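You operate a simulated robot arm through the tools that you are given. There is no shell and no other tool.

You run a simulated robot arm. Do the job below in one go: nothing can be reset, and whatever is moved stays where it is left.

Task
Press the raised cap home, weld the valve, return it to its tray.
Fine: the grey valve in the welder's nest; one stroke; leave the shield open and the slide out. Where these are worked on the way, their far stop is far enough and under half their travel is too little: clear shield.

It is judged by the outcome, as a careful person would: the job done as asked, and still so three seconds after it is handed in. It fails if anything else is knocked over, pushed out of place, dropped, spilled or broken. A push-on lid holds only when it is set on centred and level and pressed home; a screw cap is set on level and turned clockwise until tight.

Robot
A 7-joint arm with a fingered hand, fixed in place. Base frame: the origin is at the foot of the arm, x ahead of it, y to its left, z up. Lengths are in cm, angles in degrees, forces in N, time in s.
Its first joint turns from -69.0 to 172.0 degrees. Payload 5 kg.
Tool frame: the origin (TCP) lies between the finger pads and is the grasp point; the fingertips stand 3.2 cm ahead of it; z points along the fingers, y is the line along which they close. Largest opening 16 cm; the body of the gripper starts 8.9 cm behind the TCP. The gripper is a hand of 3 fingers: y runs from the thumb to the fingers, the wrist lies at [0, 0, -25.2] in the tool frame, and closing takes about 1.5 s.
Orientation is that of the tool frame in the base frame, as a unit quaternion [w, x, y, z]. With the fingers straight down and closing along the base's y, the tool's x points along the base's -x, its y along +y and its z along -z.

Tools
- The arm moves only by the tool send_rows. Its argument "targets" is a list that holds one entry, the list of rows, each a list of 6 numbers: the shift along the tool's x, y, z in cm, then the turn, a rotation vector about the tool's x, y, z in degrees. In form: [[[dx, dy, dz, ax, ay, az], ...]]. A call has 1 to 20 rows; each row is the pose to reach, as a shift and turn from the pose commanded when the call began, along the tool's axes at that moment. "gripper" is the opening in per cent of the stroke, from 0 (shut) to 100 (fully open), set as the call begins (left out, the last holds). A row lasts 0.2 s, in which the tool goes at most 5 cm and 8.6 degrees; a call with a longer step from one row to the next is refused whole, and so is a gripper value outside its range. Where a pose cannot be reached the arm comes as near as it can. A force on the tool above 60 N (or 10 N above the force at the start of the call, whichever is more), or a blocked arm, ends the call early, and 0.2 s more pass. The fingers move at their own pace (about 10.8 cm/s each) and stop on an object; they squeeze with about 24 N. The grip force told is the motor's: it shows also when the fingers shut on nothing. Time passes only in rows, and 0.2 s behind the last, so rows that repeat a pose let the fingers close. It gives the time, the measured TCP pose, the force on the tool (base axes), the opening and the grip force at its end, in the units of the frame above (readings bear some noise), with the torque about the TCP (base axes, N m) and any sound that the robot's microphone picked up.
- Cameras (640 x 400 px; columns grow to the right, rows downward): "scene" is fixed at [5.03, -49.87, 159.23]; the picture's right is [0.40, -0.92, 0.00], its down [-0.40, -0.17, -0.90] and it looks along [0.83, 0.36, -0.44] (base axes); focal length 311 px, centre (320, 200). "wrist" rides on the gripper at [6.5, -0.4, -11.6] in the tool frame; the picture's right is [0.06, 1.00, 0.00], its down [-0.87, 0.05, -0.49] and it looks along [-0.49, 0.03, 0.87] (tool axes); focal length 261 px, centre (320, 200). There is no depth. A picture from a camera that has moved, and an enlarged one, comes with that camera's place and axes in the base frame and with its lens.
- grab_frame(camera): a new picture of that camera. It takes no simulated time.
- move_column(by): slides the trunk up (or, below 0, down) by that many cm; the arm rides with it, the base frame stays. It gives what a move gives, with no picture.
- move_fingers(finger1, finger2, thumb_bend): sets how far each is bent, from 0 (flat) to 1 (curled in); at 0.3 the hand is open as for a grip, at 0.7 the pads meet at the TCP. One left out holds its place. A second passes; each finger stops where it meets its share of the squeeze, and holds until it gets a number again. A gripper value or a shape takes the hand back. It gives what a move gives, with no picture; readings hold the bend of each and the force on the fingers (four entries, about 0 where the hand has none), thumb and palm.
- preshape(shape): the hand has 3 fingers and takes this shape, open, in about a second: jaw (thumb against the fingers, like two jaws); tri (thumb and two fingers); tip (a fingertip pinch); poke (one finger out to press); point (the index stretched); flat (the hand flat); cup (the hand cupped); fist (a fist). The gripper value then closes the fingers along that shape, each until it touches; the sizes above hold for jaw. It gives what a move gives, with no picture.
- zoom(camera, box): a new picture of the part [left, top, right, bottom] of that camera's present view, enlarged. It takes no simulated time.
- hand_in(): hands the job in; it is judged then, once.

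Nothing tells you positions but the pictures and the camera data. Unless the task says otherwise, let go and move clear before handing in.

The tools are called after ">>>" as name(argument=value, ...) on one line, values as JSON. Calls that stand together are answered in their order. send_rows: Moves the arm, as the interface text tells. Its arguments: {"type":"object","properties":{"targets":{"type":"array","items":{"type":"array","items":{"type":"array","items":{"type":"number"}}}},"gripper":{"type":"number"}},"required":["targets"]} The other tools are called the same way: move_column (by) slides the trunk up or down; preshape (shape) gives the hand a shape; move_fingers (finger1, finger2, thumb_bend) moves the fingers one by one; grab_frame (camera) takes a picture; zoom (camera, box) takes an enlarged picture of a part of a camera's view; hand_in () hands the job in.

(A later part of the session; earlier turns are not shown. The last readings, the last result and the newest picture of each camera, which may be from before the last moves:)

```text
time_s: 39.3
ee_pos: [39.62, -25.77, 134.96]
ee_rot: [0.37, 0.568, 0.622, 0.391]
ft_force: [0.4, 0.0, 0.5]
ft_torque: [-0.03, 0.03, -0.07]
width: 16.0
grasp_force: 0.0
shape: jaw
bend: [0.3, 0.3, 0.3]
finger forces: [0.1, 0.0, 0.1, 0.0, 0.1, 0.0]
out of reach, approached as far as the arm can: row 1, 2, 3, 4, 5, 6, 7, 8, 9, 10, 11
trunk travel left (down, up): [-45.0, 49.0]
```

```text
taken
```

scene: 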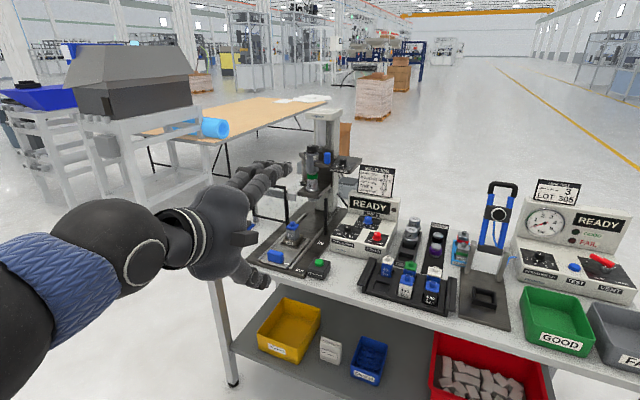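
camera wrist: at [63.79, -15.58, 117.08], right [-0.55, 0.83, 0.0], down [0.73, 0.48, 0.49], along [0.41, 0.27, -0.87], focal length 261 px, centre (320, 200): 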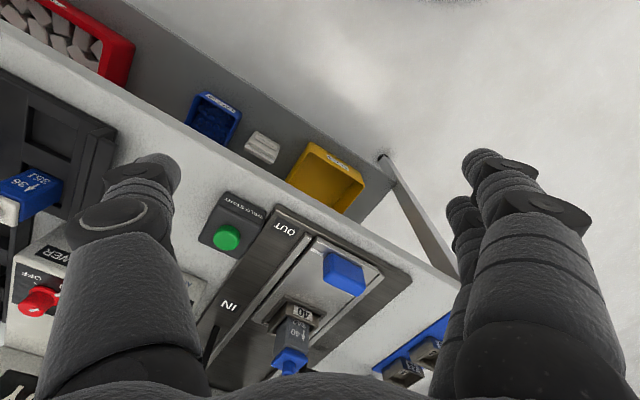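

Now the hand points forward and the posture has changed. I'll test moving left from here.

>>> send_rows(targets=[[[4, 0.2, 0.26, 0, 0, 0], [8, 0.4, 0.5, 0, 0, 0], [12, 0.6, 0.8, 0, 0, 0], [16, 0.8, 1, 0, 0, 0], [20, 1, 1.3, 0, 0, 0]]])

>>> grab_frame(camera="scene")

```text
time_s: 40.7
ee_pos: [36.98, -27.68, 145.91]
ee_rot: [0.418, 0.6, 0.544, 0.411]
ft_force: [1.0, 1.2, -0.2]
ft_torque: [-0.02, 0.03, -0.1]
width: 15.98
grasp_force: 0.1
shape: jaw
bend: [0.3, 0.3, 0.3]
finger forces: [0.1, 0.0, 0.1, 0.0, 0.0, 0.1]
out of reach, approached as far as the arm can: row 1, 2, 3, 4, 5
trunk travel left (down, up): [-45.0, 49.0]
stopped in row 5: the arm was blocked; the commanded pose is now the measured one
```

```text
taken
```

scene: 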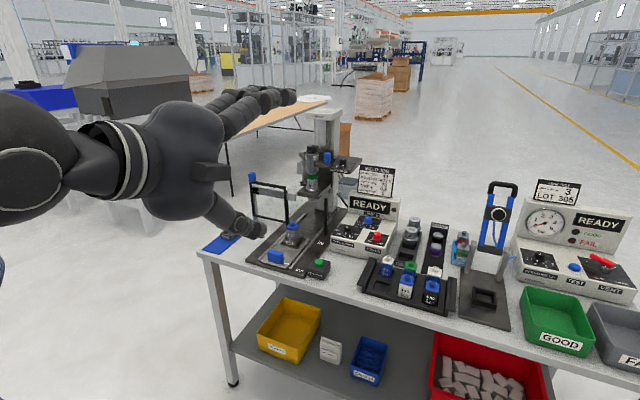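

The arm was blocked there, so this way is wrong. I'll return the tool to pointing down in the free area and then go up high, so the upper arm can pass over the top and come down on the left side.

>>> send_rows(targets=[[[0, 0, 0, 8, 0, 0], [0, 0, 0, 16, 0, 0], [0, 0, 0, 24, 0, 0], [0, 0, 0, 32, 0, 0], [0, 0, 0, 40, 0, 0], [0, 0, 0, 48, 0, 0], [0, 0, 0, 56, 0, 0], [0, 0, 0, 64, 0, 0], [0, 0, 0, 72, 0, 0], [0, 0, 0, 72, 0, 0]]])

>>> grab_frame(camera="scene")

```text
time_s: 42.9
ee_pos: [37.19, -24.02, 132.28]
ee_rot: [-0.02, 0.731, 0.681, 0.039]
ft_force: [-0.2, 0.3, 0.4]
ft_torque: [-0.01, 0.0, -0.01]
width: 16.01
grasp_force: 0.2
shape: jaw
bend: [0.3, 0.3, 0.3]
finger forces: [0.1, 0.1, 0.0, 0.0, 0.0, 0.1]
out of reach, approached as far as the arm can: row 6, 7, 8, 9, 10
trunk travel left (down, up): [-45.0, 49.0]
```

```text
taken
```

scene: 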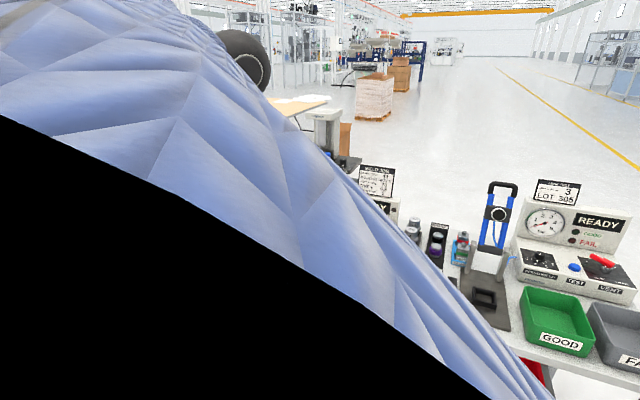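

I need to understand the arm's limits better. I'll go back to the free region on the right and look at where the elbow goes there.

>>> send_rows(targets=[[[-2, 4, 1, 0, 0, 0], [-4, 8, 2, 0, 0, 0], [-6, 12, 3, 0, 0, 0], [-8, 16, 4, 0, 0, 0], [-10, 20, 6, 0, 0, 0], [-12, 24, 8, 0, 0, 0]]])

>>> grab_frame(camera="scene")

```text
time_s: 44.3
ee_pos: [60.73, -37.52, 124.45]
ee_rot: [-0.019, 0.732, 0.68, 0.04]
ft_force: [-0.8, -0.3, -0.6]
ft_torque: [0.01, 0.03, -0.01]
width: 16.0
grasp_force: 0.1
shape: jaw
bend: [0.3, 0.3, 0.3]
finger forces: [0.0, 0.1, 0.0, 0.0, 0.0, 0.0]
trunk travel left (down, up): [-45.0, 49.0]
```

```text
taken
```

scene: 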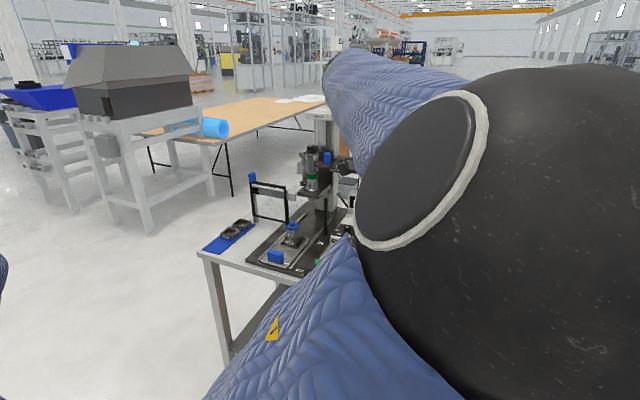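

In the very first picture the elbow was higher up; my moves let it sag to the right into its limits. I'll go back to the starting pose and trunk height to recover that posture.

>>> move_column(by=35)

>>> send_rows(targets=[[[1, 0.5, 2.5, 0, 0, -8], [2.5, 0.7, 5, 0, 0, -16], [4, 1, 7.5, 0, 0, -24], [5.5, 1.5, 10, 0, 0, -32], [7, 2, 12.5, 0, 0, -40], [8.5, 2.5, 15, 0, 0, -48], [10, 3, 17.5, 0, 0, -56], [11.5, 3.5, 20, 0, 0, -64], [13, 4, 22, 0, 0, -72], [13, 4.3, 24, 0, 0, -80], [13, 4.3, 25, 0, 0, -88], [13, 4.3, 25, 0, 0, -94]]])

>>> grab_frame(camera="scene")

```text
time_s: 47.7
ee_pos: [60.49, -37.48, 159.63]
ee_rot: [-0.018, 0.731, 0.681, 0.039]
ft_force: [-0.1, -0.8, 0.7]
ft_torque: [0.0, -0.02, -0.01]
width: 16.01
grasp_force: 0.1
shape: jaw
bend: [0.3, 0.3, 0.3]
finger forces: [0.0, 0.0, 0.0, 0.1, 0.0, 0.1]
trunk travel left (down, up): [-80.0, 14.0]
```

```text
time_s: 50.3
ee_pos: [66.58, -22.6, 135.79]
ee_rot: [0.016, 0.0, 0.999, 0.041]
ft_force: [-0.2, -0.7, -0.2]
ft_torque: [-0.01, 0.01, -0.01]
width: 16.02
grasp_force: 0.1
shape: jaw
bend: [0.3, 0.3, 0.3]
finger forces: [0.1, 0.0, 0.0, 0.0, 0.0, 0.1]
trunk travel left (down, up): [-80.0, 14.0]
```

```text
taken
```

scene: 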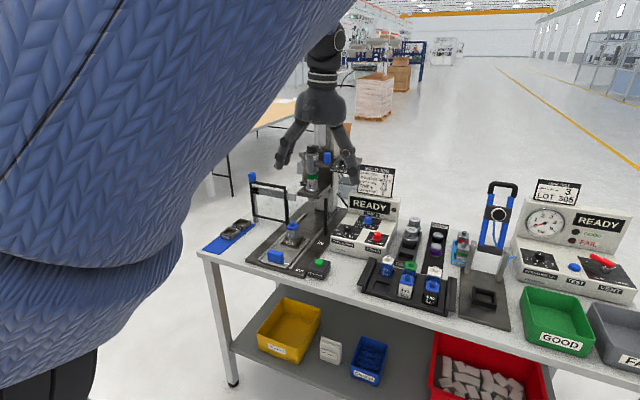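

The posture now has the elbow higher than at the start. From here I'll go straight forward and left, tool down, at this height.

>>> send_rows(targets=[[[-2, 3, 0, 0, 0, 0], [-4, 6, 0, 0, 0, 0], [-6, 9, 0, 0, 0, 0], [-8, 12, 0, 0, 0, 0], [-10, 15, 0, 0, 0, 0]]])

>>> grab_frame(camera="scene")

```text
time_s: 51.5
ee_pos: [73.31, -12.59, 136.79]
ee_rot: [0.018, 0.001, 0.999, 0.044]
ft_force: [0.0, -0.4, -0.5]
ft_torque: [-0.02, -0.04, 0.06]
width: 15.98
grasp_force: 0.0
shape: jaw
bend: [0.3, 0.3, 0.3]
finger forces: [0.0, 0.0, 0.0, 0.0, 0.0, 0.0]
out of reach, approached as far as the arm can: row 4, 5
trunk travel left (down, up): [-80.0, 14.0]
```

```text
taken
```

scene: 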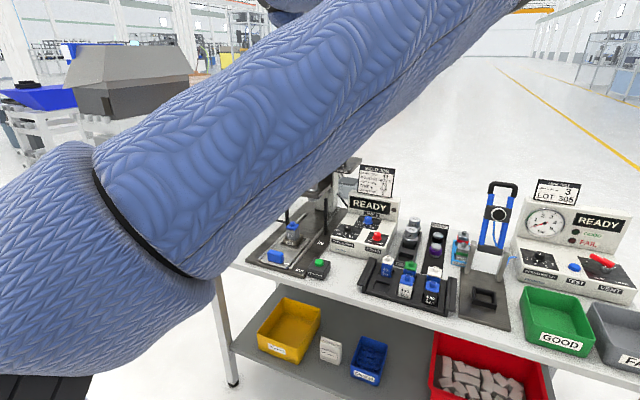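

The hand stops at the same place. I'll test a pure swing about the base axis (arc plus equal turn), which should need only the first joint.

>>> send_rows(targets=[[[-0.58, 3.86, 0, 0, 0, -3], [-0.94, 7.73, 0, 0, 0, -6], [-1.09, 11.63, 0, 0, 0, -9]]])

>>> grab_frame(camera="scene")

```text
time_s: 52.3
ee_pos: [70.72, -9.57, 135.79]
ee_rot: [0.024, -0.078, 0.995, 0.05]
ft_force: [0.8, -0.1, -0.2]
ft_torque: [-0.02, 0.01, 0.02]
width: 16.01
grasp_force: 0.0
shape: jaw
bend: [0.3, 0.3, 0.3]
finger forces: [0.0, 0.1, 0.0, 0.1, 0.0, 0.0]
out of reach, approached as far as the arm can: row 1, 2, 3
trunk travel left (down, up): [-80.0, 14.0]
```

```text
taken
```

scene: 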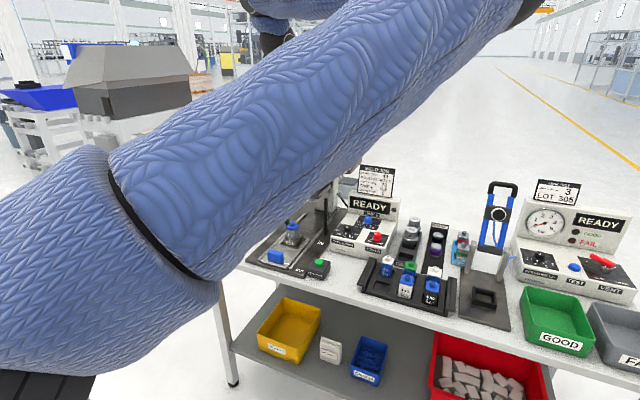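

Even a pure swing is refused, so the first joint is at its end in this posture; the upper arm must pass over the vertical to the other side. I'll step back to the earlier pose and then pull the hand back, up and left so the elbow goes over the top, in free air.

>>> send_rows(targets=[[[1, -3, 0, 0, 0, 2], [2, -6, 0, 0, 0, 4], [3, -9, 0, 0, 0, 7], [4, -13, 0, 0, 0, 9], [4, -14, 0, 0, 0, 9]]], gripper=30)

>>> send_rows(targets=[[[2.2, 3.4, -1.8, 0, 0, 0], [4.4, 6.8, -3.5, 0, 0, 0], [6.6, 10.2, -5.3, 0, 0, 0], [8.8, 13.6, -7, 0, 0, 0], [11, 17, -8.8, 0, 0, 0]]])

>>> grab_frame(camera="scene")

```text
time_s: 53.5
ee_pos: [68.83, -23.66, 134.36]
ee_rot: [0.015, 0.001, 0.999, 0.04]
ft_force: [0.0, -0.2, 0.7]
ft_torque: [-0.03, -0.01, -0.02]
width: 4.82
grasp_force: 0.0
shape: jaw
bend: [0.73, 0.73, 0.7]
finger forces: [0.0, 0.1, 0.0, 0.0, 0.0, 0.0]
trunk travel left (down, up): [-80.0, 14.0]
```

```text
time_s: 54.7
ee_pos: [57.79, -7.19, 144.24]
ee_rot: [0.013, 0.002, 0.999, 0.041]
ft_force: [0.6, 0.1, -1.4]
ft_torque: [0.01, 0.13, 0.03]
width: 4.79
grasp_force: 0.0
shape: jaw
bend: [0.73, 0.73, 0.7]
finger forces: [0.0, 0.1, 0.1, 0.0, 0.0, 0.0]
trunk travel left (down, up): [-80.0, 14.0]
```

```text
taken
```

scene: 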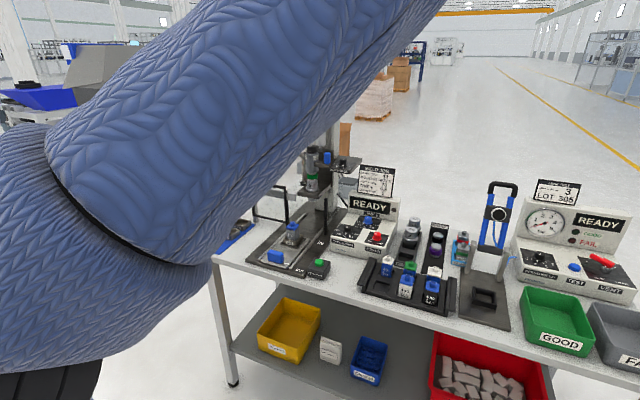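

That worked: the hand moved left past the old stop. I'll continue back, up and left.

>>> send_rows(targets=[[[2.2, 3.4, -1.8, 0, 0, 0], [4.4, 6.8, -3.5, 0, 0, 0], [6.6, 10.2, -5.3, 0, 0, 0], [8.8, 13.6, -7, 0, 0, 0], [11, 17, -8.8, 0, 0, 0], [13.2, 20.4, -10.5, 0, 0, 0], [15.4, 23.8, -12.2, 0, 0, 0]]])

>>> grab_frame(camera="scene")

```text
time_s: 56.3
ee_pos: [36.69, -3.26, 156.28]
ee_rot: [-0.008, 0.002, 0.999, 0.04]
ft_force: [-0.3, -0.7, 1.1]
ft_torque: [0.03, -0.03, 0.02]
width: 4.79
grasp_force: 0.0
shape: jaw
bend: [0.73, 0.73, 0.7]
finger forces: [0.0, 0.0, 0.0, 0.0, 0.0, 0.0]
out of reach, approached as far as the arm can: row 1, 2, 3, 4, 5, 6, 7
trunk travel left (down, up): [-80.0, 14.0]
```

```text
taken
```

scene: 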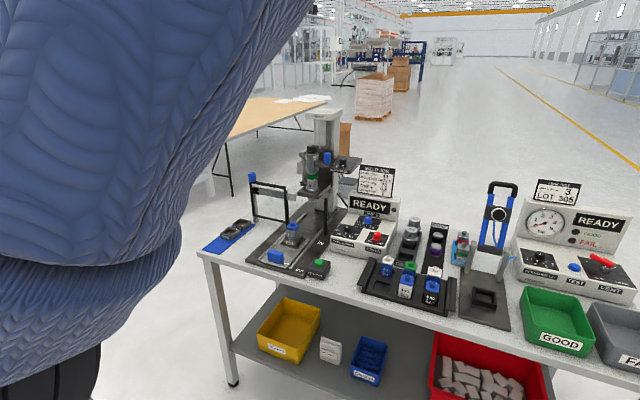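

The upper arm is getting steeper. I'll continue upward to bring it over the vertical.

>>> send_rows(targets=[[[1, 1, -4, 0, 0, 0], [2, 2, -8, 0, 0, 0], [3, 3, -12, 0, 0, 0], [4, 4, -16, 0, 0, 0], [5, 5, -20, 0, 0, 0]]])

>>> grab_frame(camera="scene")

>>> grab_frame(camera="wrist")

```text
time_s: 57.5
ee_pos: [28.42, -6.44, 169.25]
ee_rot: [0.015, 0.0, 0.999, 0.045]
ft_force: [0.3, -0.1, 0.4]
ft_torque: [0.03, 0.03, 0.01]
width: 4.8
grasp_force: 0.1
shape: jaw
bend: [0.73, 0.73, 0.7]
finger forces: [0.1, 0.0, 0.0, 0.1, 0.1, 0.1]
out of reach, approached as far as the arm can: row 1, 2, 3, 4, 5
trunk travel left (down, up): [-80.0, 14.0]
```

```text
taken
```

scene: 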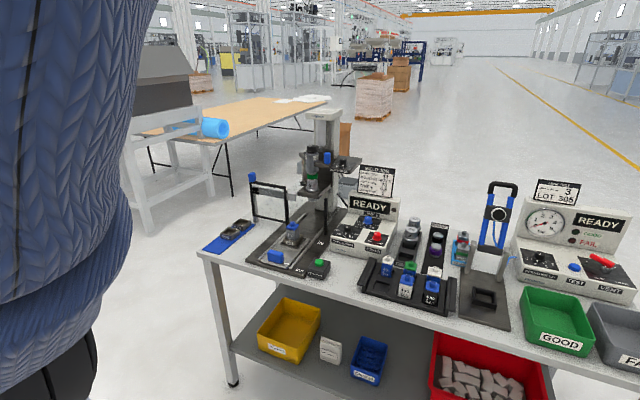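

```text
taken
camera wrist: at [21.47, -7.89, 180.49], right [-0.06, 0.99, 0.09], down [0.85, 0.01, 0.52], along [0.52, 0.11, -0.85], focal length 261 px, centre (320, 200)
```

wrist: 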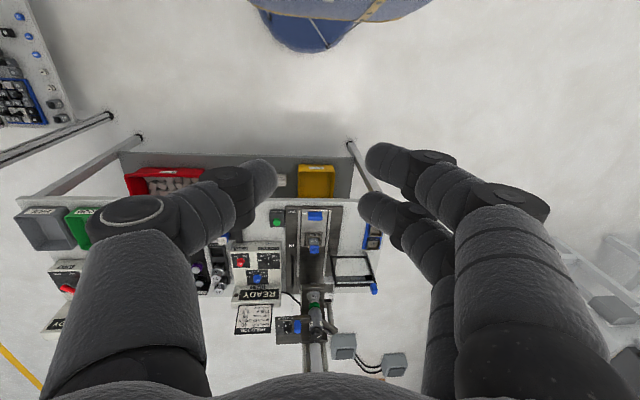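

The upper arm is now almost upright. I'll swing around the base axis to the left here, turning the hand along with it.

>>> send_rows(targets=[[[-0.6, 4, 0, 0, 0, -8], [-0.65, 8, 0, 0, 0, -16], [-0.1, 12, 0, 0, 0, -24], [0.9, 16, 0, 0, 0, -32], [2.5, 19.7, 0, 0, 0, -40], [4.6, 23.2, 0, 0, 0, -48], [7.2, 26.3, 0, 0, 0, -56]]])

>>> grab_frame(camera="scene")

```text
time_s: 59.1
ee_pos: [13.72, 1.31, 173.97]
ee_rot: [0.029, -0.452, 0.89, 0.046]
ft_force: [1.1, -0.2, -0.6]
ft_torque: [-0.02, 0.13, -0.03]
width: 4.8
grasp_force: 0.0
shape: jaw
bend: [0.73, 0.73, 0.7]
finger forces: [0.1, 0.0, 0.1, 0.0, 0.0, 0.0]
out of reach, approached as far as the arm can: row 1, 2, 3, 4, 5, 6, 7
trunk travel left (down, up): [-80.0, 14.0]
```

```text
taken
```

scene: 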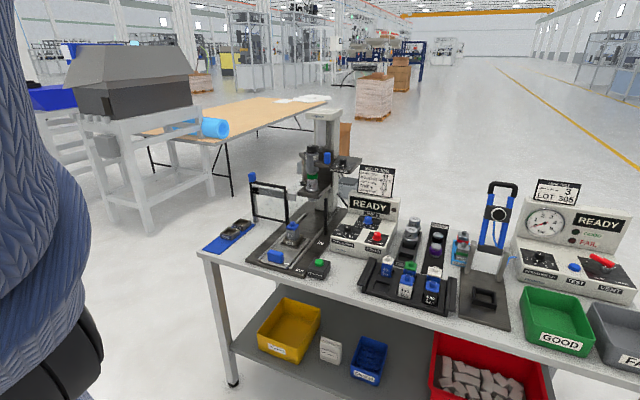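

The elbow is passing over the top to the left/back. I'll continue moving to the left.

>>> send_rows(targets=[[[-3.2, 2.3, 0.5, 0, 0, 0], [-6.4, 4.7, 1, 0, 0, 0], [-9.7, 7, 1.5, 0, 0, 0], [-12.9, 9.4, 2, 0, 0, 0], [-16.1, 11.7, 2.5, 0, 0, 0], [-19.3, 14, 3, 0, 0, 0]]])

>>> grab_frame(camera="scene")

```text
time_s: 60.5
ee_pos: [10.43, 1.2, 174.13]
ee_rot: [0.035, -0.468, 0.883, 0.029]
ft_force: [19.1, 2.3, 13.5]
ft_torque: [0.03, -0.18, -0.11]
width: 4.27
grasp_force: 0.0
shape: jaw
bend: [0.78, 0.75, 0.7]
finger forces: [0.1, 0.0, 0.0, 0.0, 0.1, 0.0]
out of reach, approached as far as the arm can: row 1, 2, 3, 4, 5, 6
trunk travel left (down, up): [-80.0, 14.0]
```

```text
taken
```

scene: 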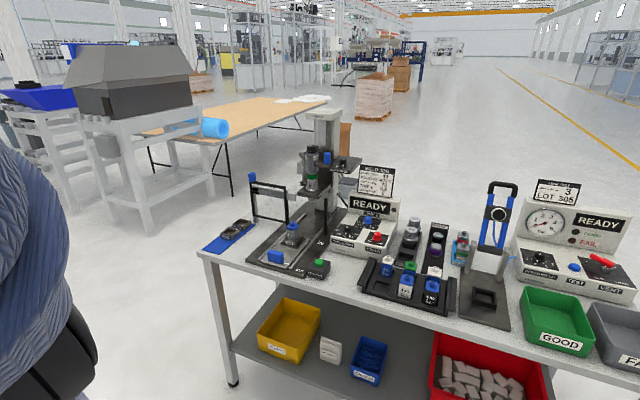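

The hand touched the arm itself there. I'll back it off outward and look.

>>> send_rows(targets=[[[-1, -2.5, -1, 0, 0, 0], [-2, -5, -2, 0, 0, 0], [-4, -7, -3, 0, 0, 0]]])

>>> grab_frame(camera="wrist")

>>> grab_frame(camera="scene")

```text
time_s: 61.3
ee_pos: [14.15, -0.94, 175.96]
ee_rot: [0.033, -0.469, 0.882, 0.029]
ft_force: [0.3, 0.8, 0.3]
ft_torque: [-0.01, 0.03, 0.01]
width: 4.78
grasp_force: 0.1
shape: jaw
bend: [0.73, 0.73, 0.7]
finger forces: [0.0, 0.0, 0.0, 0.0, 0.0, 0.0]
out of reach, approached as far as the arm can: row 1, 2, 3
trunk travel left (down, up): [-80.0, 14.0]
```

```text
taken
camera wrist: at [10.51, -7.64, 186.94], right [-0.86, 0.51, 0.02], down [0.43, 0.71, 0.56], along [0.27, 0.49, -0.83], focal length 261 px, centre (320, 200)
```

wrist: 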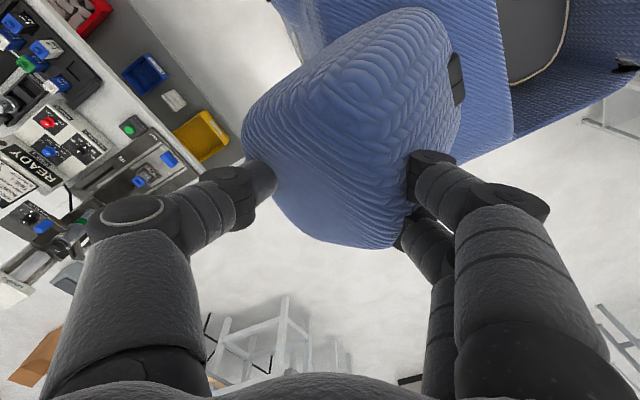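

```text
taken
```

scene: 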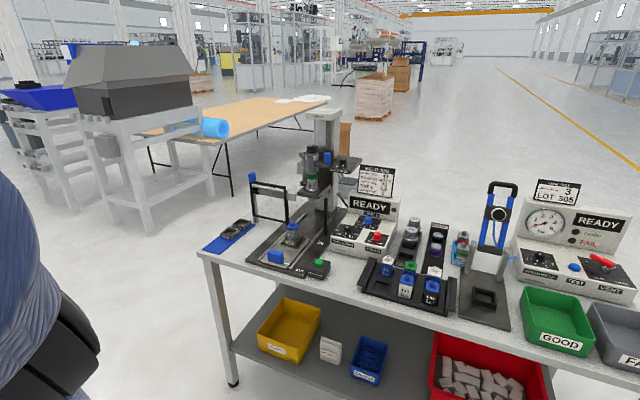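

The hand hangs above the shoulder dome now. I'll try moving left/forward from here.

>>> send_rows(targets=[[[-4, 1.5, 0, 0, 0, 0], [-8, 3, 0, 0, 0, 0], [-12, 4.5, 0, 0, 0, 0], [-16, 6, 0, 0, 0, 0], [-20, 7.5, 0, 0, 0, 0], [-24, 9, 0, 0, 0, 0]]])

>>> grab_frame(camera="wrist")

```text
time_s: 62.7
ee_pos: [11.41, 0.45, 176.64]
ee_rot: [0.034, -0.469, 0.882, 0.029]
ft_force: [0.3, -0.4, 0.4]
ft_torque: [-0.01, 0.03, 0.0]
width: 4.81
grasp_force: 0.0
shape: jaw
bend: [0.73, 0.73, 0.7]
finger forces: [0.0, 0.0, 0.0, 0.0, 0.0, 0.0]
out of reach, approached as far as the arm can: row 1, 2, 3, 4, 5, 6
trunk travel left (down, up): [-80.0, 14.0]
```

```text
taken
camera wrist: at [7.69, -6.17, 187.63], right [-0.86, 0.51, 0.02], down [0.43, 0.71, 0.57], along [0.28, 0.49, -0.82], focal length 261 px, centre (320, 200)
```

wrist: 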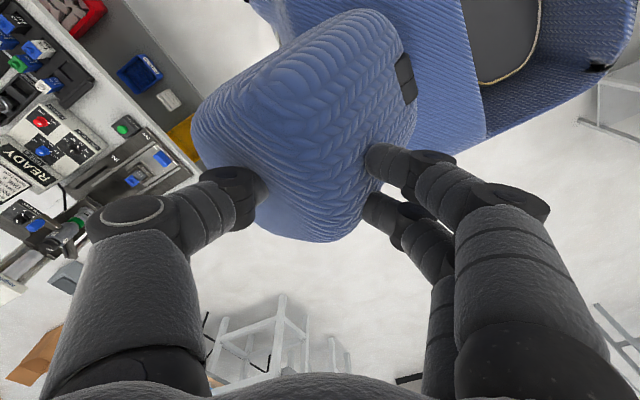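

I want to see how the arm is built, since this matters for reaching the welder. I'll move out to free space and turn the hand to look back at the robot itself.

>>> send_rows(targets=[[[-3, -3, 1, 0, 0, 0], [-5, -6, 3, 0, 0, 0], [-6, -10, 5, 0, 0, 0], [-6, -14, 8, 0, 0, 0], [-6, -18, 11, 0, 0, 0], [-6, -22, 14, 0, 0, 0], [-6, -26, 17, 0, 0, 0], [-6, -30, 20, 0, 0, 0]]])

>>> grab_frame(camera="wrist")

>>> grab_frame(camera="scene")

```text
time_s: 64.5
ee_pos: [40.74, -10.11, 155.49]
ee_rot: [0.032, -0.468, 0.882, 0.029]
ft_force: [0.7, -0.4, -0.4]
ft_torque: [0.05, 0.07, 0.02]
width: 4.79
grasp_force: 0.1
shape: jaw
bend: [0.73, 0.73, 0.7]
finger forces: [0.1, 0.1, 0.0, 0.0, 0.1, 0.0]
out of reach, approached as far as the arm can: row 1, 2, 3, 4
trunk travel left (down, up): [-80.0, 14.0]
```

```text
taken
camera wrist: at [37.16, -16.77, 166.46], right [-0.86, 0.51, 0.02], down [0.43, 0.71, 0.56], along [0.27, 0.49, -0.83], focal length 261 px, centre (320, 200)
```

wrist: 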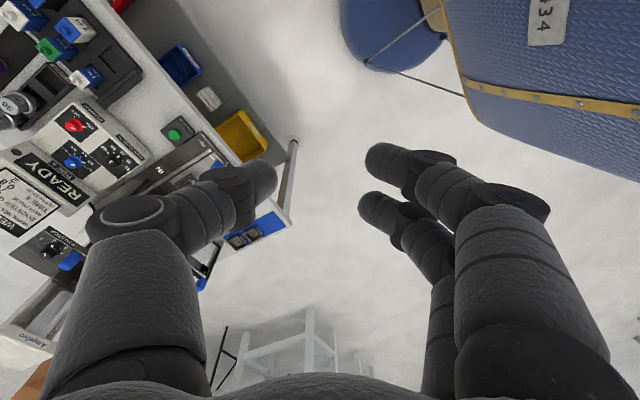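

```text
taken
```

scene: 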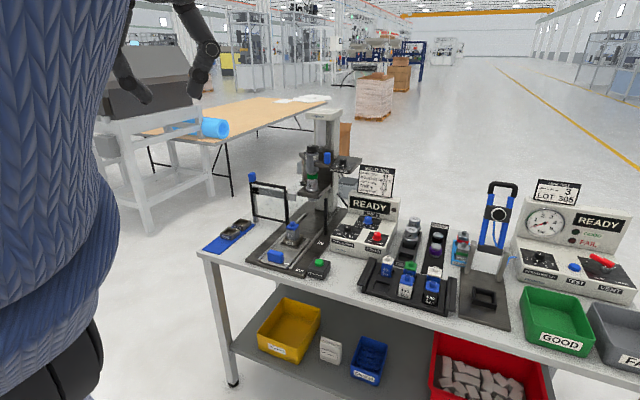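

The elbow is upright here and this pose was reached freely. I'll try going left and forward from this elbow-up posture.

>>> send_rows(targets=[[[-3.2, 1.2, 0.8, 0, 0, 0], [-6.4, 2.4, 1.6, 0, 0, 0], [-9.6, 3.6, 2.4, 0, 0, 0], [-12.8, 4.8, 3.2, 0, 0, 0], [-16, 6, 4, 0, 0, 0], [-19.3, 7.1, 5, 0, 0, 0]]])

>>> grab_frame(camera="scene")

```text
time_s: 65.9
ee_pos: [43.07, -4.35, 153.44]
ee_rot: [0.032, -0.469, 0.882, 0.03]
ft_force: [0.5, 0.1, -0.5]
ft_torque: [0.01, 0.05, -0.02]
width: 4.81
grasp_force: 0.1
shape: jaw
bend: [0.73, 0.73, 0.7]
finger forces: [0.0, 0.1, 0.1, 0.0, 0.0, 0.0]
out of reach, approached as far as the arm can: row 2, 3, 4, 5, 6
trunk travel left (down, up): [-80.0, 14.0]
```

```text
taken
```

scene: 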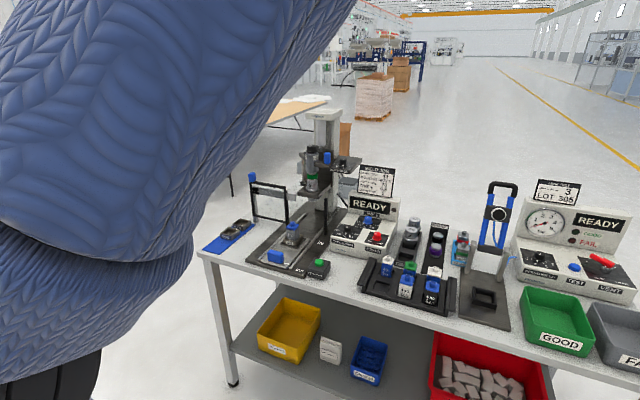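

Moving left swings the elbow right again. I'll take a good look at the robot's own shoulder: move out to the right-front and turn the hand's camera back toward the base.

>>> send_rows(targets=[[[1, -4, 1, 0, 0, -8], [2, -8, 2, 0, 0, -16], [3, -12, 3, 0, 0, -24], [3.5, -16, 4, 0, 0, -32], [4, -20, 5, 0, 0, -40], [4.5, -24, 6, 0, 0, -48], [4.5, -28, 7, 0, 0, -56], [4.5, -31, 7, 0, 0, -64], [4.5, -31, 7, 0, 0, -72], [4.5, -31, 7, 0, 0, -80], [4.5, -31, 7, 0, 0, -88], [4.5, -31, 7, 0, 0, -96], [4.5, -31, 7, 0, 0, -104]]])

>>> grab_frame(camera="wrist")

>>> grab_frame(camera="scene")

```text
time_s: 68.7
ee_pos: [65.52, -24.72, 146.01]
ee_rot: [-0.043, 0.984, -0.173, 0.008]
ft_force: [-0.6, -0.4, 0.6]
ft_torque: [-0.04, -0.03, 0.0]
width: 4.81
grasp_force: 0.1
shape: jaw
bend: [0.73, 0.73, 0.7]
finger forces: [0.1, 0.0, 0.0, 0.0, 0.0, 0.0]
trunk travel left (down, up): [-80.0, 14.0]
```

```text
taken
camera wrist: at [71.36, -27.6, 157.61], right [-0.28, -0.96, -0.09], down [-0.85, 0.21, 0.48], along [-0.44, 0.21, -0.87], focal length 261 px, centre (320, 200)
```

wrist: 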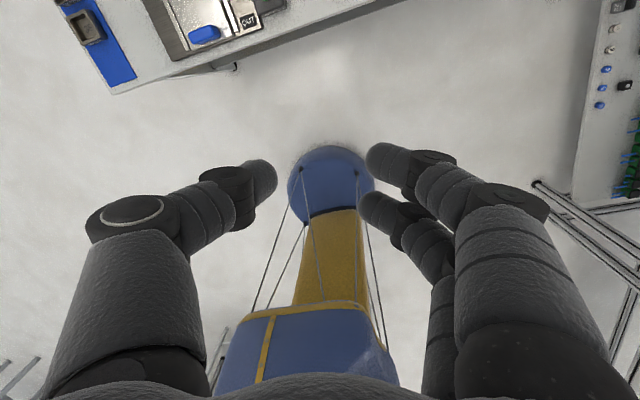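

```text
taken
```

scene: 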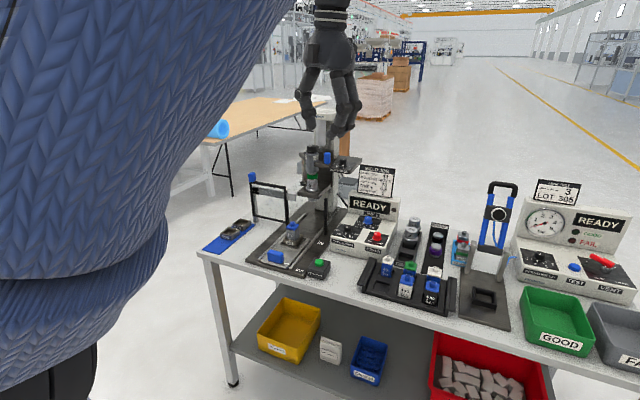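

I see the robot's ball foot and column. I'll tilt the view up to see the shoulder and arm.

>>> send_rows(targets=[[[0, 0, 0, 0, -8, 0], [0, 0, 0, 0, -16, 0], [0, 0, 0, 0, -24, 0], [0, 0, 0, 0, -32, 0], [0, 0, 0, 0, -40, 0]]])

>>> grab_frame(camera="wrist")

```text
time_s: 69.9
ee_pos: [60.51, -23.05, 141.86]
ee_rot: [-0.113, 0.928, -0.155, -0.319]
ft_force: [0.3, 0.3, -0.7]
ft_torque: [0.02, 0.0, 0.03]
width: 4.8
grasp_force: 0.0
shape: jaw
bend: [0.73, 0.73, 0.7]
finger forces: [0.1, 0.0, 0.0, 0.0, 0.1, 0.0]
out of reach, approached as far as the arm can: row 3, 4, 5
trunk travel left (down, up): [-80.0, 14.0]
```

```text
taken
camera wrist: at [71.9, -27.66, 146.65], right [-0.31, -0.94, -0.15], down [-0.4, -0.02, 0.92], along [-0.86, 0.35, -0.37], focal length 261 px, centre (320, 200)
```

wrist: 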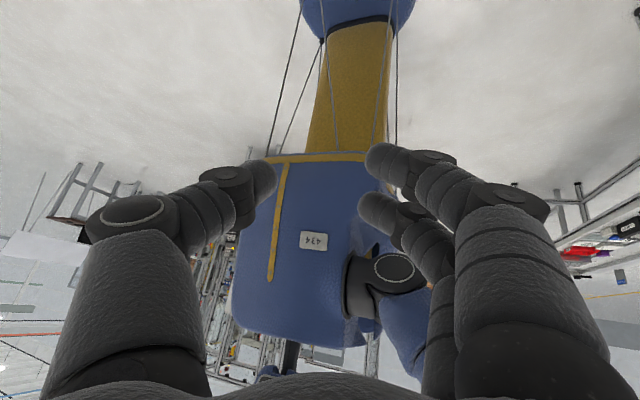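

Now it's clear: this is a robot's right arm with the shoulder's first joint axis horizontal (along y), mounted at about (2, -18, 136); the elbow is in the raised, flipped posture, which stops it from reaching left. To get the natural posture the arm must go out to the right, then down and forward. I'll first look to the right to see whether that space is free.

>>> send_rows(targets=[[[0, 0, 0, 0, 8, 0], [0, 0, 0, 0, 16, 0], [0, 0, 0, 0, 24, 0], [0, 0, 0, 0, 32, 0], [0, 0, 0, 0, 40, 0]]])

>>> send_rows(targets=[[[0, 0, 0, 0, 0, 8.5], [0, 0, 0, 0, 0, 17], [0, 0, 0, 0, 0, 25.5], [0, 0, 0, 0, 0, 34], [0, 0, 0, 0, 0, 42.5], [0, 0, 0, 0, 0, 51], [0, 0, 0, 0, 0, 59.5], [0, 0, 0, 0, 0, 68], [0, 0, 0, 0, 0, 76.5], [0, 0, 0, 0, 0, 85], [0, 0, 0, 0, 0, 93.5], [0, 0, 0, 0, 0, 102], [0, 0, 0, 0, 0, 110.5], [0, 0, 0, 0, 0, 119], [0, 0, 0, 0, 0, 127.5], [0, 0, 0, 0, 0, 136], [0, 0, 0, 0, 0, 144.5], [0, 0, 0, 0, 0, 153], [0, 0, 0, 0, 0, 161.5], [0, 0, 0, 0, 0, 170]]])

>>> send_rows(targets=[[[2, -1, 0, 0, 0, 8.5], [4, -3, 0, 0, 0, 17], [6, -5, 0, 0, 0, 25.5], [8, -8, 0, 0, 0, 34], [10, -11, 0, 0, 0, 42.5], [12, -14, 0, 0, 0, 51], [14, -17, 0, 0, 0, 59.5], [16, -20, 0, 0, 0, 68], [18, -23, 0, 0, 0, 76.5], [20, -26, 0, 0, 0, 85]]])

>>> grab_frame(camera="wrist")

>>> grab_frame(camera="scene")

```text
time_s: 71.1
ee_pos: [60.08, -23.02, 141.8]
ee_rot: [-0.042, 0.984, -0.174, 0.011]
ft_force: [-0.1, 1.1, -0.1]
ft_torque: [-0.06, -0.02, -0.01]
width: 4.82
grasp_force: 0.1
shape: jaw
bend: [0.73, 0.73, 0.7]
finger forces: [0.1, 0.0, 0.0, 0.0, 0.0, 0.0]
trunk travel left (down, up): [-80.0, 14.0]
```

```text
time_s: 75.3
ee_pos: [60.23, -23.08, 141.65]
ee_rot: [0.012, 0.088, 0.995, 0.042]
ft_force: [-0.1, 0.4, -0.1]
ft_torque: [0.03, -0.03, -0.03]
width: 4.82
grasp_force: 0.1
shape: jaw
bend: [0.73, 0.73, 0.7]
finger forces: [0.1, 0.0, 0.1, 0.0, 0.0, 0.0]
trunk travel left (down, up): [-80.0, 14.0]
```

```text
time_s: 77.5
ee_pos: [35.93, -45.19, 139.13]
ee_rot: [-0.02, 0.738, 0.673, 0.04]
ft_force: [0.2, -0.6, 0.0]
ft_torque: [0.01, -0.05, 0.0]
width: 4.81
grasp_force: 0.1
shape: jaw
bend: [0.73, 0.73, 0.7]
finger forces: [0.0, 0.1, 0.1, 0.1, 0.0, 0.0]
trunk travel left (down, up): [-80.0, 14.0]
```

```text
taken
camera wrist: at [35.73, -39.75, 151.15], right [1.0, -0.03, 0.03], down [-0.04, -0.91, 0.42], along [0.01, -0.42, -0.91], focal length 261 px, centre (320, 200)
```

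wrist: 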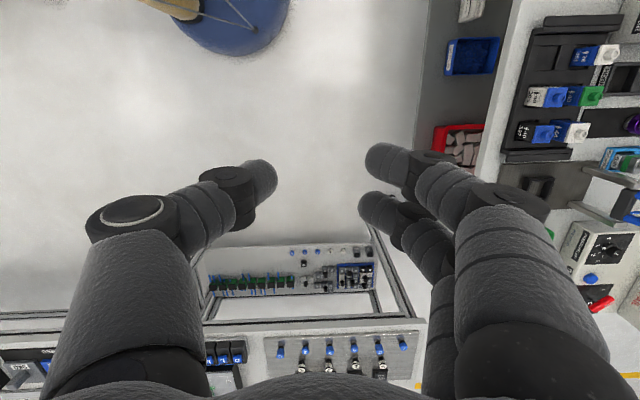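

```text
taken
```

scene: 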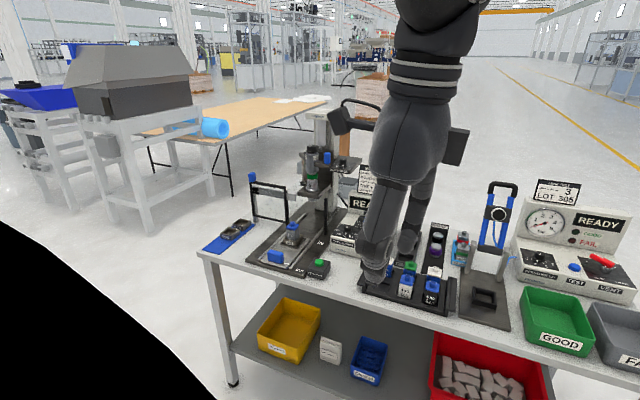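

The other bench on the right starts at about y = -117 and is low, so at 140+ cm height the space is free. I'll raise the trunk to the top and stretch the arm out to the right.

>>> move_column(by=14)

>>> send_rows(targets=[[[-4.2, -0.8, 0.3, 0, 0, 0], [-8.4, -1.6, 0.6, 0, 0, 0], [-12.6, -2.4, 0.9, 0, 0, 0], [-16.8, -3.2, 1.2, 0, 0, 0], [-21, -4, 1.5, 0, 0, 0], [-25.2, -4.8, 1.8, 0, 0, 0], [-29.4, -5.6, 2.1, 0, 0, 0], [-33.6, -6.4, 2.4, 0, 0, 0]]])

>>> grab_frame(camera="wrist")

>>> grab_frame(camera="scene")

```text
time_s: 79.2
ee_pos: [36.12, -45.13, 153.16]
ee_rot: [-0.019, 0.737, 0.674, 0.04]
ft_force: [-0.4, 0.6, -0.1]
ft_torque: [0.03, 0.03, 0.02]
width: 4.78
grasp_force: 0.2
shape: jaw
bend: [0.73, 0.73, 0.7]
finger forces: [0.1, 0.1, 0.1, 0.1, 0.1, 0.1]
trunk travel left (down, up): [-94.0, 0.0]
```

```text
time_s: 81.0
ee_pos: [26.97, -77.95, 148.01]
ee_rot: [-0.02, 0.737, 0.674, 0.04]
ft_force: [-0.4, -0.3, -0.2]
ft_torque: [0.01, -0.01, -0.01]
width: 4.8
grasp_force: 0.2
shape: jaw
bend: [0.73, 0.73, 0.7]
finger forces: [0.0, 0.0, 0.0, 0.0, 0.1, 0.0]
trunk travel left (down, up): [-94.0, 0.0]
```

```text
taken
camera wrist: at [26.72, -72.45, 160.0], right [1.0, -0.03, 0.03], down [-0.04, -0.91, 0.42], along [0.02, -0.42, -0.91], focal length 261 px, centre (320, 200)
```

wrist: 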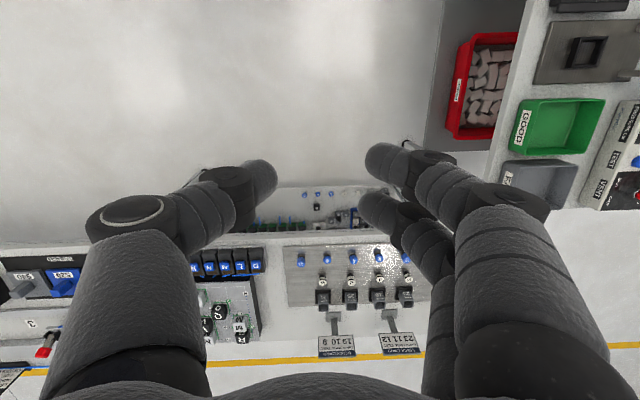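

```text
taken
```

scene: 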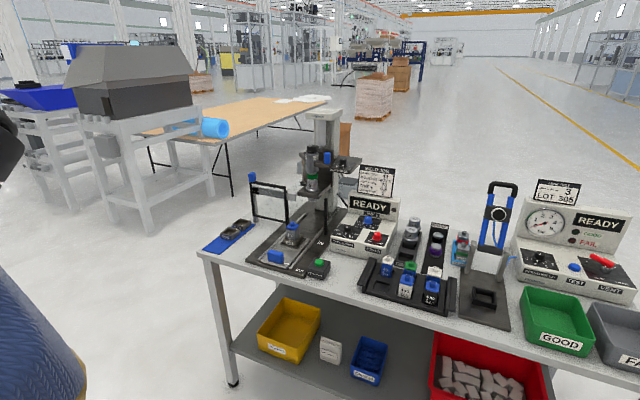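

The other bench carries only low items. I'll continue stretching right at this height.

>>> send_rows(targets=[[[-4.2, -1, 0, 0, 0, 0], [-8.4, -2, 0, 0, 0, 0], [-12.6, -3, 0, 0, 0, 0], [-16.8, -4, 0, 0, 0, 0], [-21, -5, 0, 0, 0, 0], [-25.2, -6, 0, 0, 0, 0], [-29.4, -7, 0, 0, 0, 0], [-33.6, -8, 0, 0, 0, 0]]])

>>> grab_frame(camera="wrist")

```text
time_s: 82.8
ee_pos: [16.28, -111.09, 144.51]
ee_rot: [-0.021, 0.737, 0.675, 0.04]
ft_force: [0.4, -0.8, -0.2]
ft_torque: [0.07, 0.03, 0.04]
width: 4.81
grasp_force: 0.0
shape: jaw
bend: [0.73, 0.73, 0.7]
finger forces: [0.0, 0.0, 0.0, 0.0, 0.0, 0.0]
trunk travel left (down, up): [-94.0, 0.0]
```

```text
taken
camera wrist: at [16.09, -105.57, 156.59], right [1.0, -0.03, 0.03], down [-0.04, -0.91, 0.42], along [0.01, -0.42, -0.91], focal length 261 px, centre (320, 200)
```

wrist: 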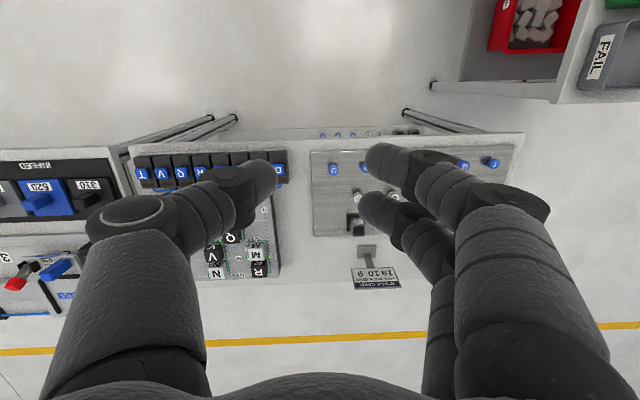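

Reached freely. Turning the tool forward here will carry the wrist across the shoulder axis to the back-and-down side, which is the crossing I need; I'll do that in place.

>>> send_rows(targets=[[[0, 0, 0, -8, 0, 0], [0, 0, 0, -16, 0, 0], [0, 0, 0, -24, 0, 0], [0, 0, 0, -32, 0, 0], [0, 0, 0, -40, 0, 0], [0, 0, 0, -48, 0, 0], [0, 0, 0, -56, 0, 0], [0, 0, 0, -64, 0, 0], [0, 0, 0, -72, 0, 0], [0, 0, 0, -80, 0, 0], [0, 0, 0, -88, 0, 0]]])

>>> grab_frame(camera="wrist")

>>> grab_frame(camera="scene")

```text
time_s: 85.2
ee_pos: [16.06, -110.53, 144.69]
ee_rot: [0.498, 0.544, 0.457, 0.497]
ft_force: [-0.2, 0.2, -0.1]
ft_torque: [-0.01, -0.01, 0.0]
width: 4.79
grasp_force: 0.0
shape: jaw
bend: [0.73, 0.73, 0.7]
finger forces: [0.1, 0.0, 0.1, 0.0, 0.0, 0.0]
trunk travel left (down, up): [-94.0, 0.0]
```

```text
taken
camera wrist: at [5.01, -102.98, 144.89], right [0.01, -0.02, 1.0], down [-0.57, -0.82, -0.02], along [0.82, -0.56, -0.02], focal length 261 px, centre (320, 200)
```

wrist: 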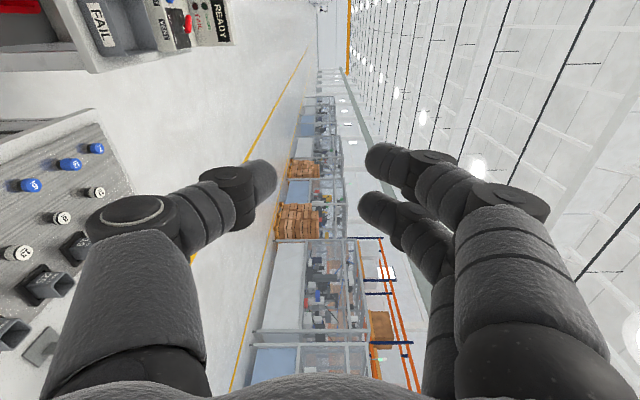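

```text
taken
```

scene: 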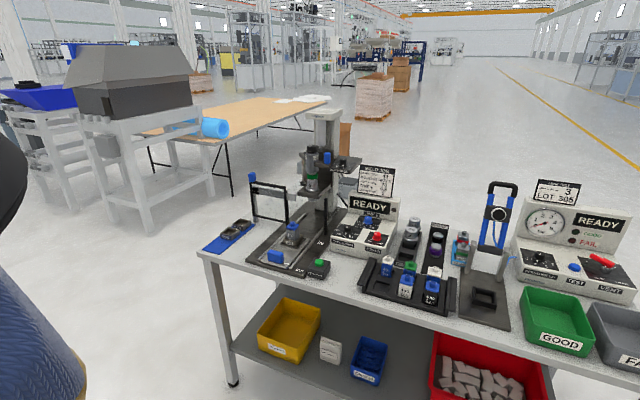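

The wrist is now slightly behind and below the shoulder axis. I'll lower and extend so that the upper arm crosses over, keeping the hand above the other bench.

>>> send_rows(targets=[[[-1.7, -3.7, 0.7, 0, 0, 0], [-3.4, -7.4, 1.5, 0, 0, 0], [-5.1, -11.1, 2.2, 0, 0, 0], [-6.8, -14.8, 2.9, 0, 0, 0], [-8.5, -18.6, 3.6, 0, 0, 0], [-10.2, -22.3, 4.4, 0, 0, 0], [-11.9, -26, 5.1, 0, 0, 0]]])

>>> grab_frame(camera="wrist")

>>> grab_frame(camera="scene")

```text
time_s: 86.8
ee_pos: [20.27, -120.21, 117.08]
ee_rot: [0.497, 0.545, 0.458, 0.496]
ft_force: [-0.5, 0.2, -0.6]
ft_torque: [0.01, -0.06, 0.0]
width: 4.82
grasp_force: 0.1
shape: jaw
bend: [0.73, 0.73, 0.7]
finger forces: [0.1, 0.0, 0.1, 0.0, 0.0, 0.0]
trunk travel left (down, up): [-94.0, 0.0]
```

```text
taken
camera wrist: at [9.3, -112.82, 117.49], right [0.01, -0.02, 1.0], down [-0.57, -0.82, -0.01], along [0.82, -0.57, -0.02], focal length 261 px, centre (320, 200)
```

wrist: 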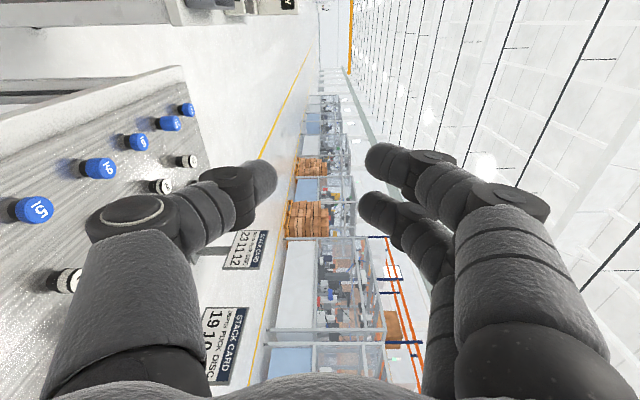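

```text
taken
```

scene: 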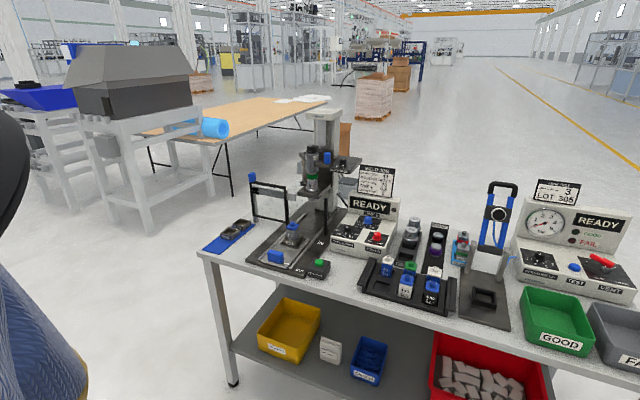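

Reached without trouble. Now I'll bring the arm forward and in, staying at about 118 cm height over free floor in front of the benches.

>>> send_rows(targets=[[[3.1, -0.2, 3.3, 0, 0, 0], [6.3, -0.5, 6.6, 0, 0, 0], [9.4, -0.7, 9.9, 0, 0, 0], [12.6, -1, 13.2, 0, 0, 0], [15.7, -1.2, 16.5, 0, 0, 0], [18.9, -1.5, 19.8, 0, 0, 0], [22, -1.7, 23.1, 0, 0, 0]]])

>>> grab_frame(camera="wrist")

>>> grab_frame(camera="scene")

```text
time_s: 88.4
ee_pos: [44.88, -100.24, 117.22]
ee_rot: [0.499, 0.544, 0.458, 0.496]
ft_force: [-0.9, 0.5, 0.0]
ft_torque: [-0.01, 0.01, -0.03]
width: 4.78
grasp_force: 0.1
shape: jaw
bend: [0.73, 0.73, 0.7]
finger forces: [0.0, 0.0, 0.0, 0.0, 0.0, 0.0]
trunk travel left (down, up): [-94.0, 0.0]
```

```text
taken
camera wrist: at [33.93, -92.83, 117.45], right [0.01, -0.02, 1.0], down [-0.57, -0.82, -0.01], along [0.82, -0.57, -0.02], focal length 261 px, centre (320, 200)
```

wrist: 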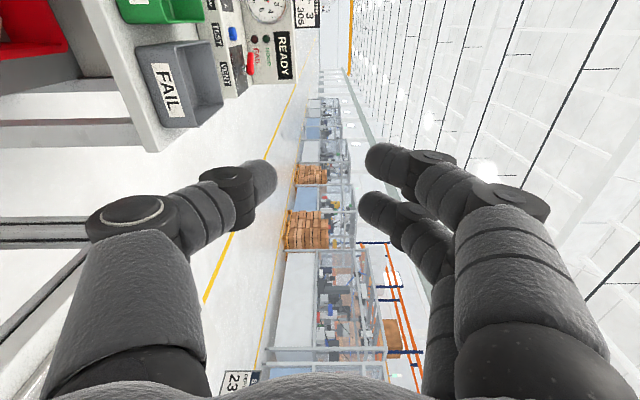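

```text
taken
```

scene: 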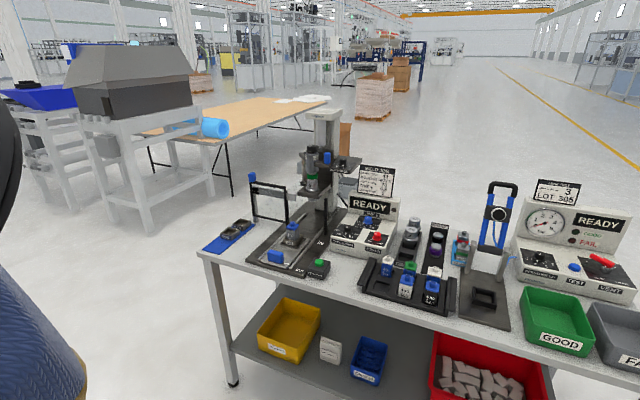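

Still free. I'll keep coming forward and inward toward the front of the main bench.

>>> send_rows(targets=[[[3.8, 0.1, 2.5, 0, 0, 0], [7.7, 0.2, 5, 0, 0, 0], [11.5, 0.3, 7.6, 0, 0, 0], [15.3, 0.5, 10.1, 0, 0, 0], [19.1, 0.6, 12.6, 0, 0, 0], [23, 0.7, 15.2, 0, 0, 0], [26.8, 0.8, 17.7, 0, 0, 0]]])

>>> grab_frame(camera="scene")

>>> grab_frame(camera="wrist")

```text
time_s: 90.0
ee_pos: [64.75, -75.08, 120.66]
ee_rot: [0.497, 0.544, 0.459, 0.496]
ft_force: [0.2, 0.0, -0.5]
ft_torque: [-0.02, 0.03, -0.04]
width: 4.8
grasp_force: 0.1
shape: jaw
bend: [0.73, 0.73, 0.7]
finger forces: [0.0, 0.0, 0.0, 0.0, 0.1, 0.1]
trunk travel left (down, up): [-94.0, 0.0]
```

```text
taken
```

scene: 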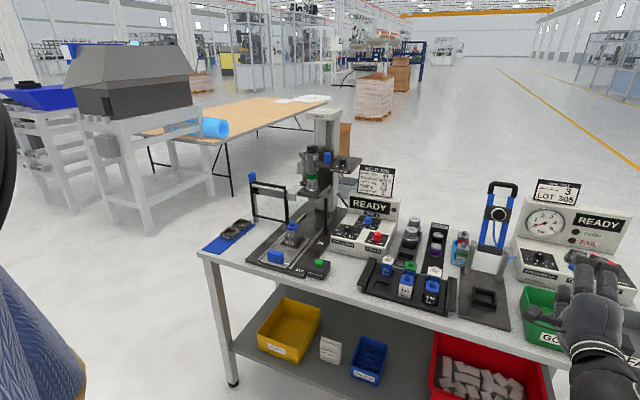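

```text
taken
camera wrist: at [53.75, -67.7, 120.86], right [0.01, -0.02, 1.0], down [-0.57, -0.82, -0.01], along [0.82, -0.57, -0.02], focal length 261 px, centre (320, 200)
```

wrist: 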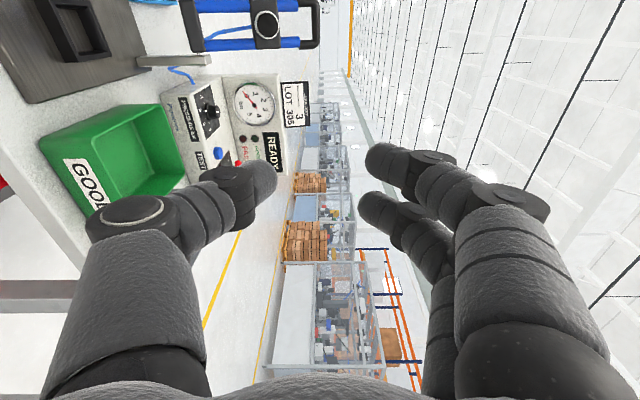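

The hand now enters the scene from the lower right, i.e. the elbow is low - the natural posture. I'll sweep left in front of the bench.

>>> send_rows(targets=[[[4.5, 0.1, -0.9, 0, 0, 0], [9, 0.2, -1.8, 0, 0, 0], [13.4, 0.3, -2.7, 0, 0, 0], [17.9, 0.4, -3.6, 0, 0, 0], [22.3, 0.5, -4.5, 0, 0, 0], [26.8, 0.7, -5.4, 0, 0, 0], [31.2, 0.8, -6.3, 0, 0, 0], [35.7, 0.9, -7.2, 0, 0, 0], [40.1, 1, -8.1, 0, 0, 0], [44.6, 1.1, -9, 0, 0, 0]]])

>>> grab_frame(camera="scene")

```text
time_s: 92.2
ee_pos: [55.5, -50.88, 132.9]
ee_rot: [0.497, 0.543, 0.459, 0.497]
ft_force: [-0.1, -0.3, -0.9]
ft_torque: [0.04, -0.02, -0.02]
width: 4.83
grasp_force: 0.1
shape: jaw
bend: [0.73, 0.73, 0.7]
finger forces: [0.1, 0.1, 0.1, 0.0, 0.0, 0.1]
out of reach, approached as far as the arm can: row 3, 4, 5, 6, 7, 8, 9, 10
trunk travel left (down, up): [-94.0, 0.0]
```

```text
taken
```

scene: 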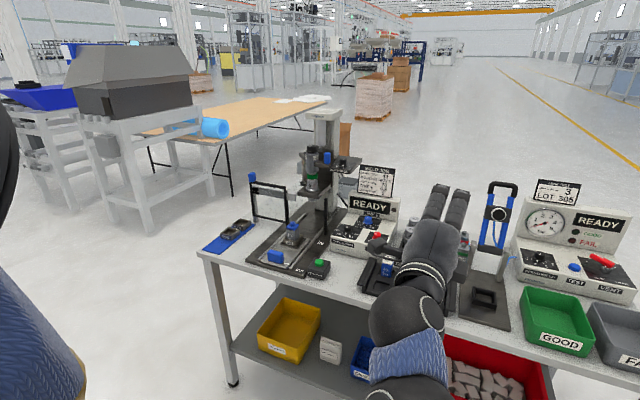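

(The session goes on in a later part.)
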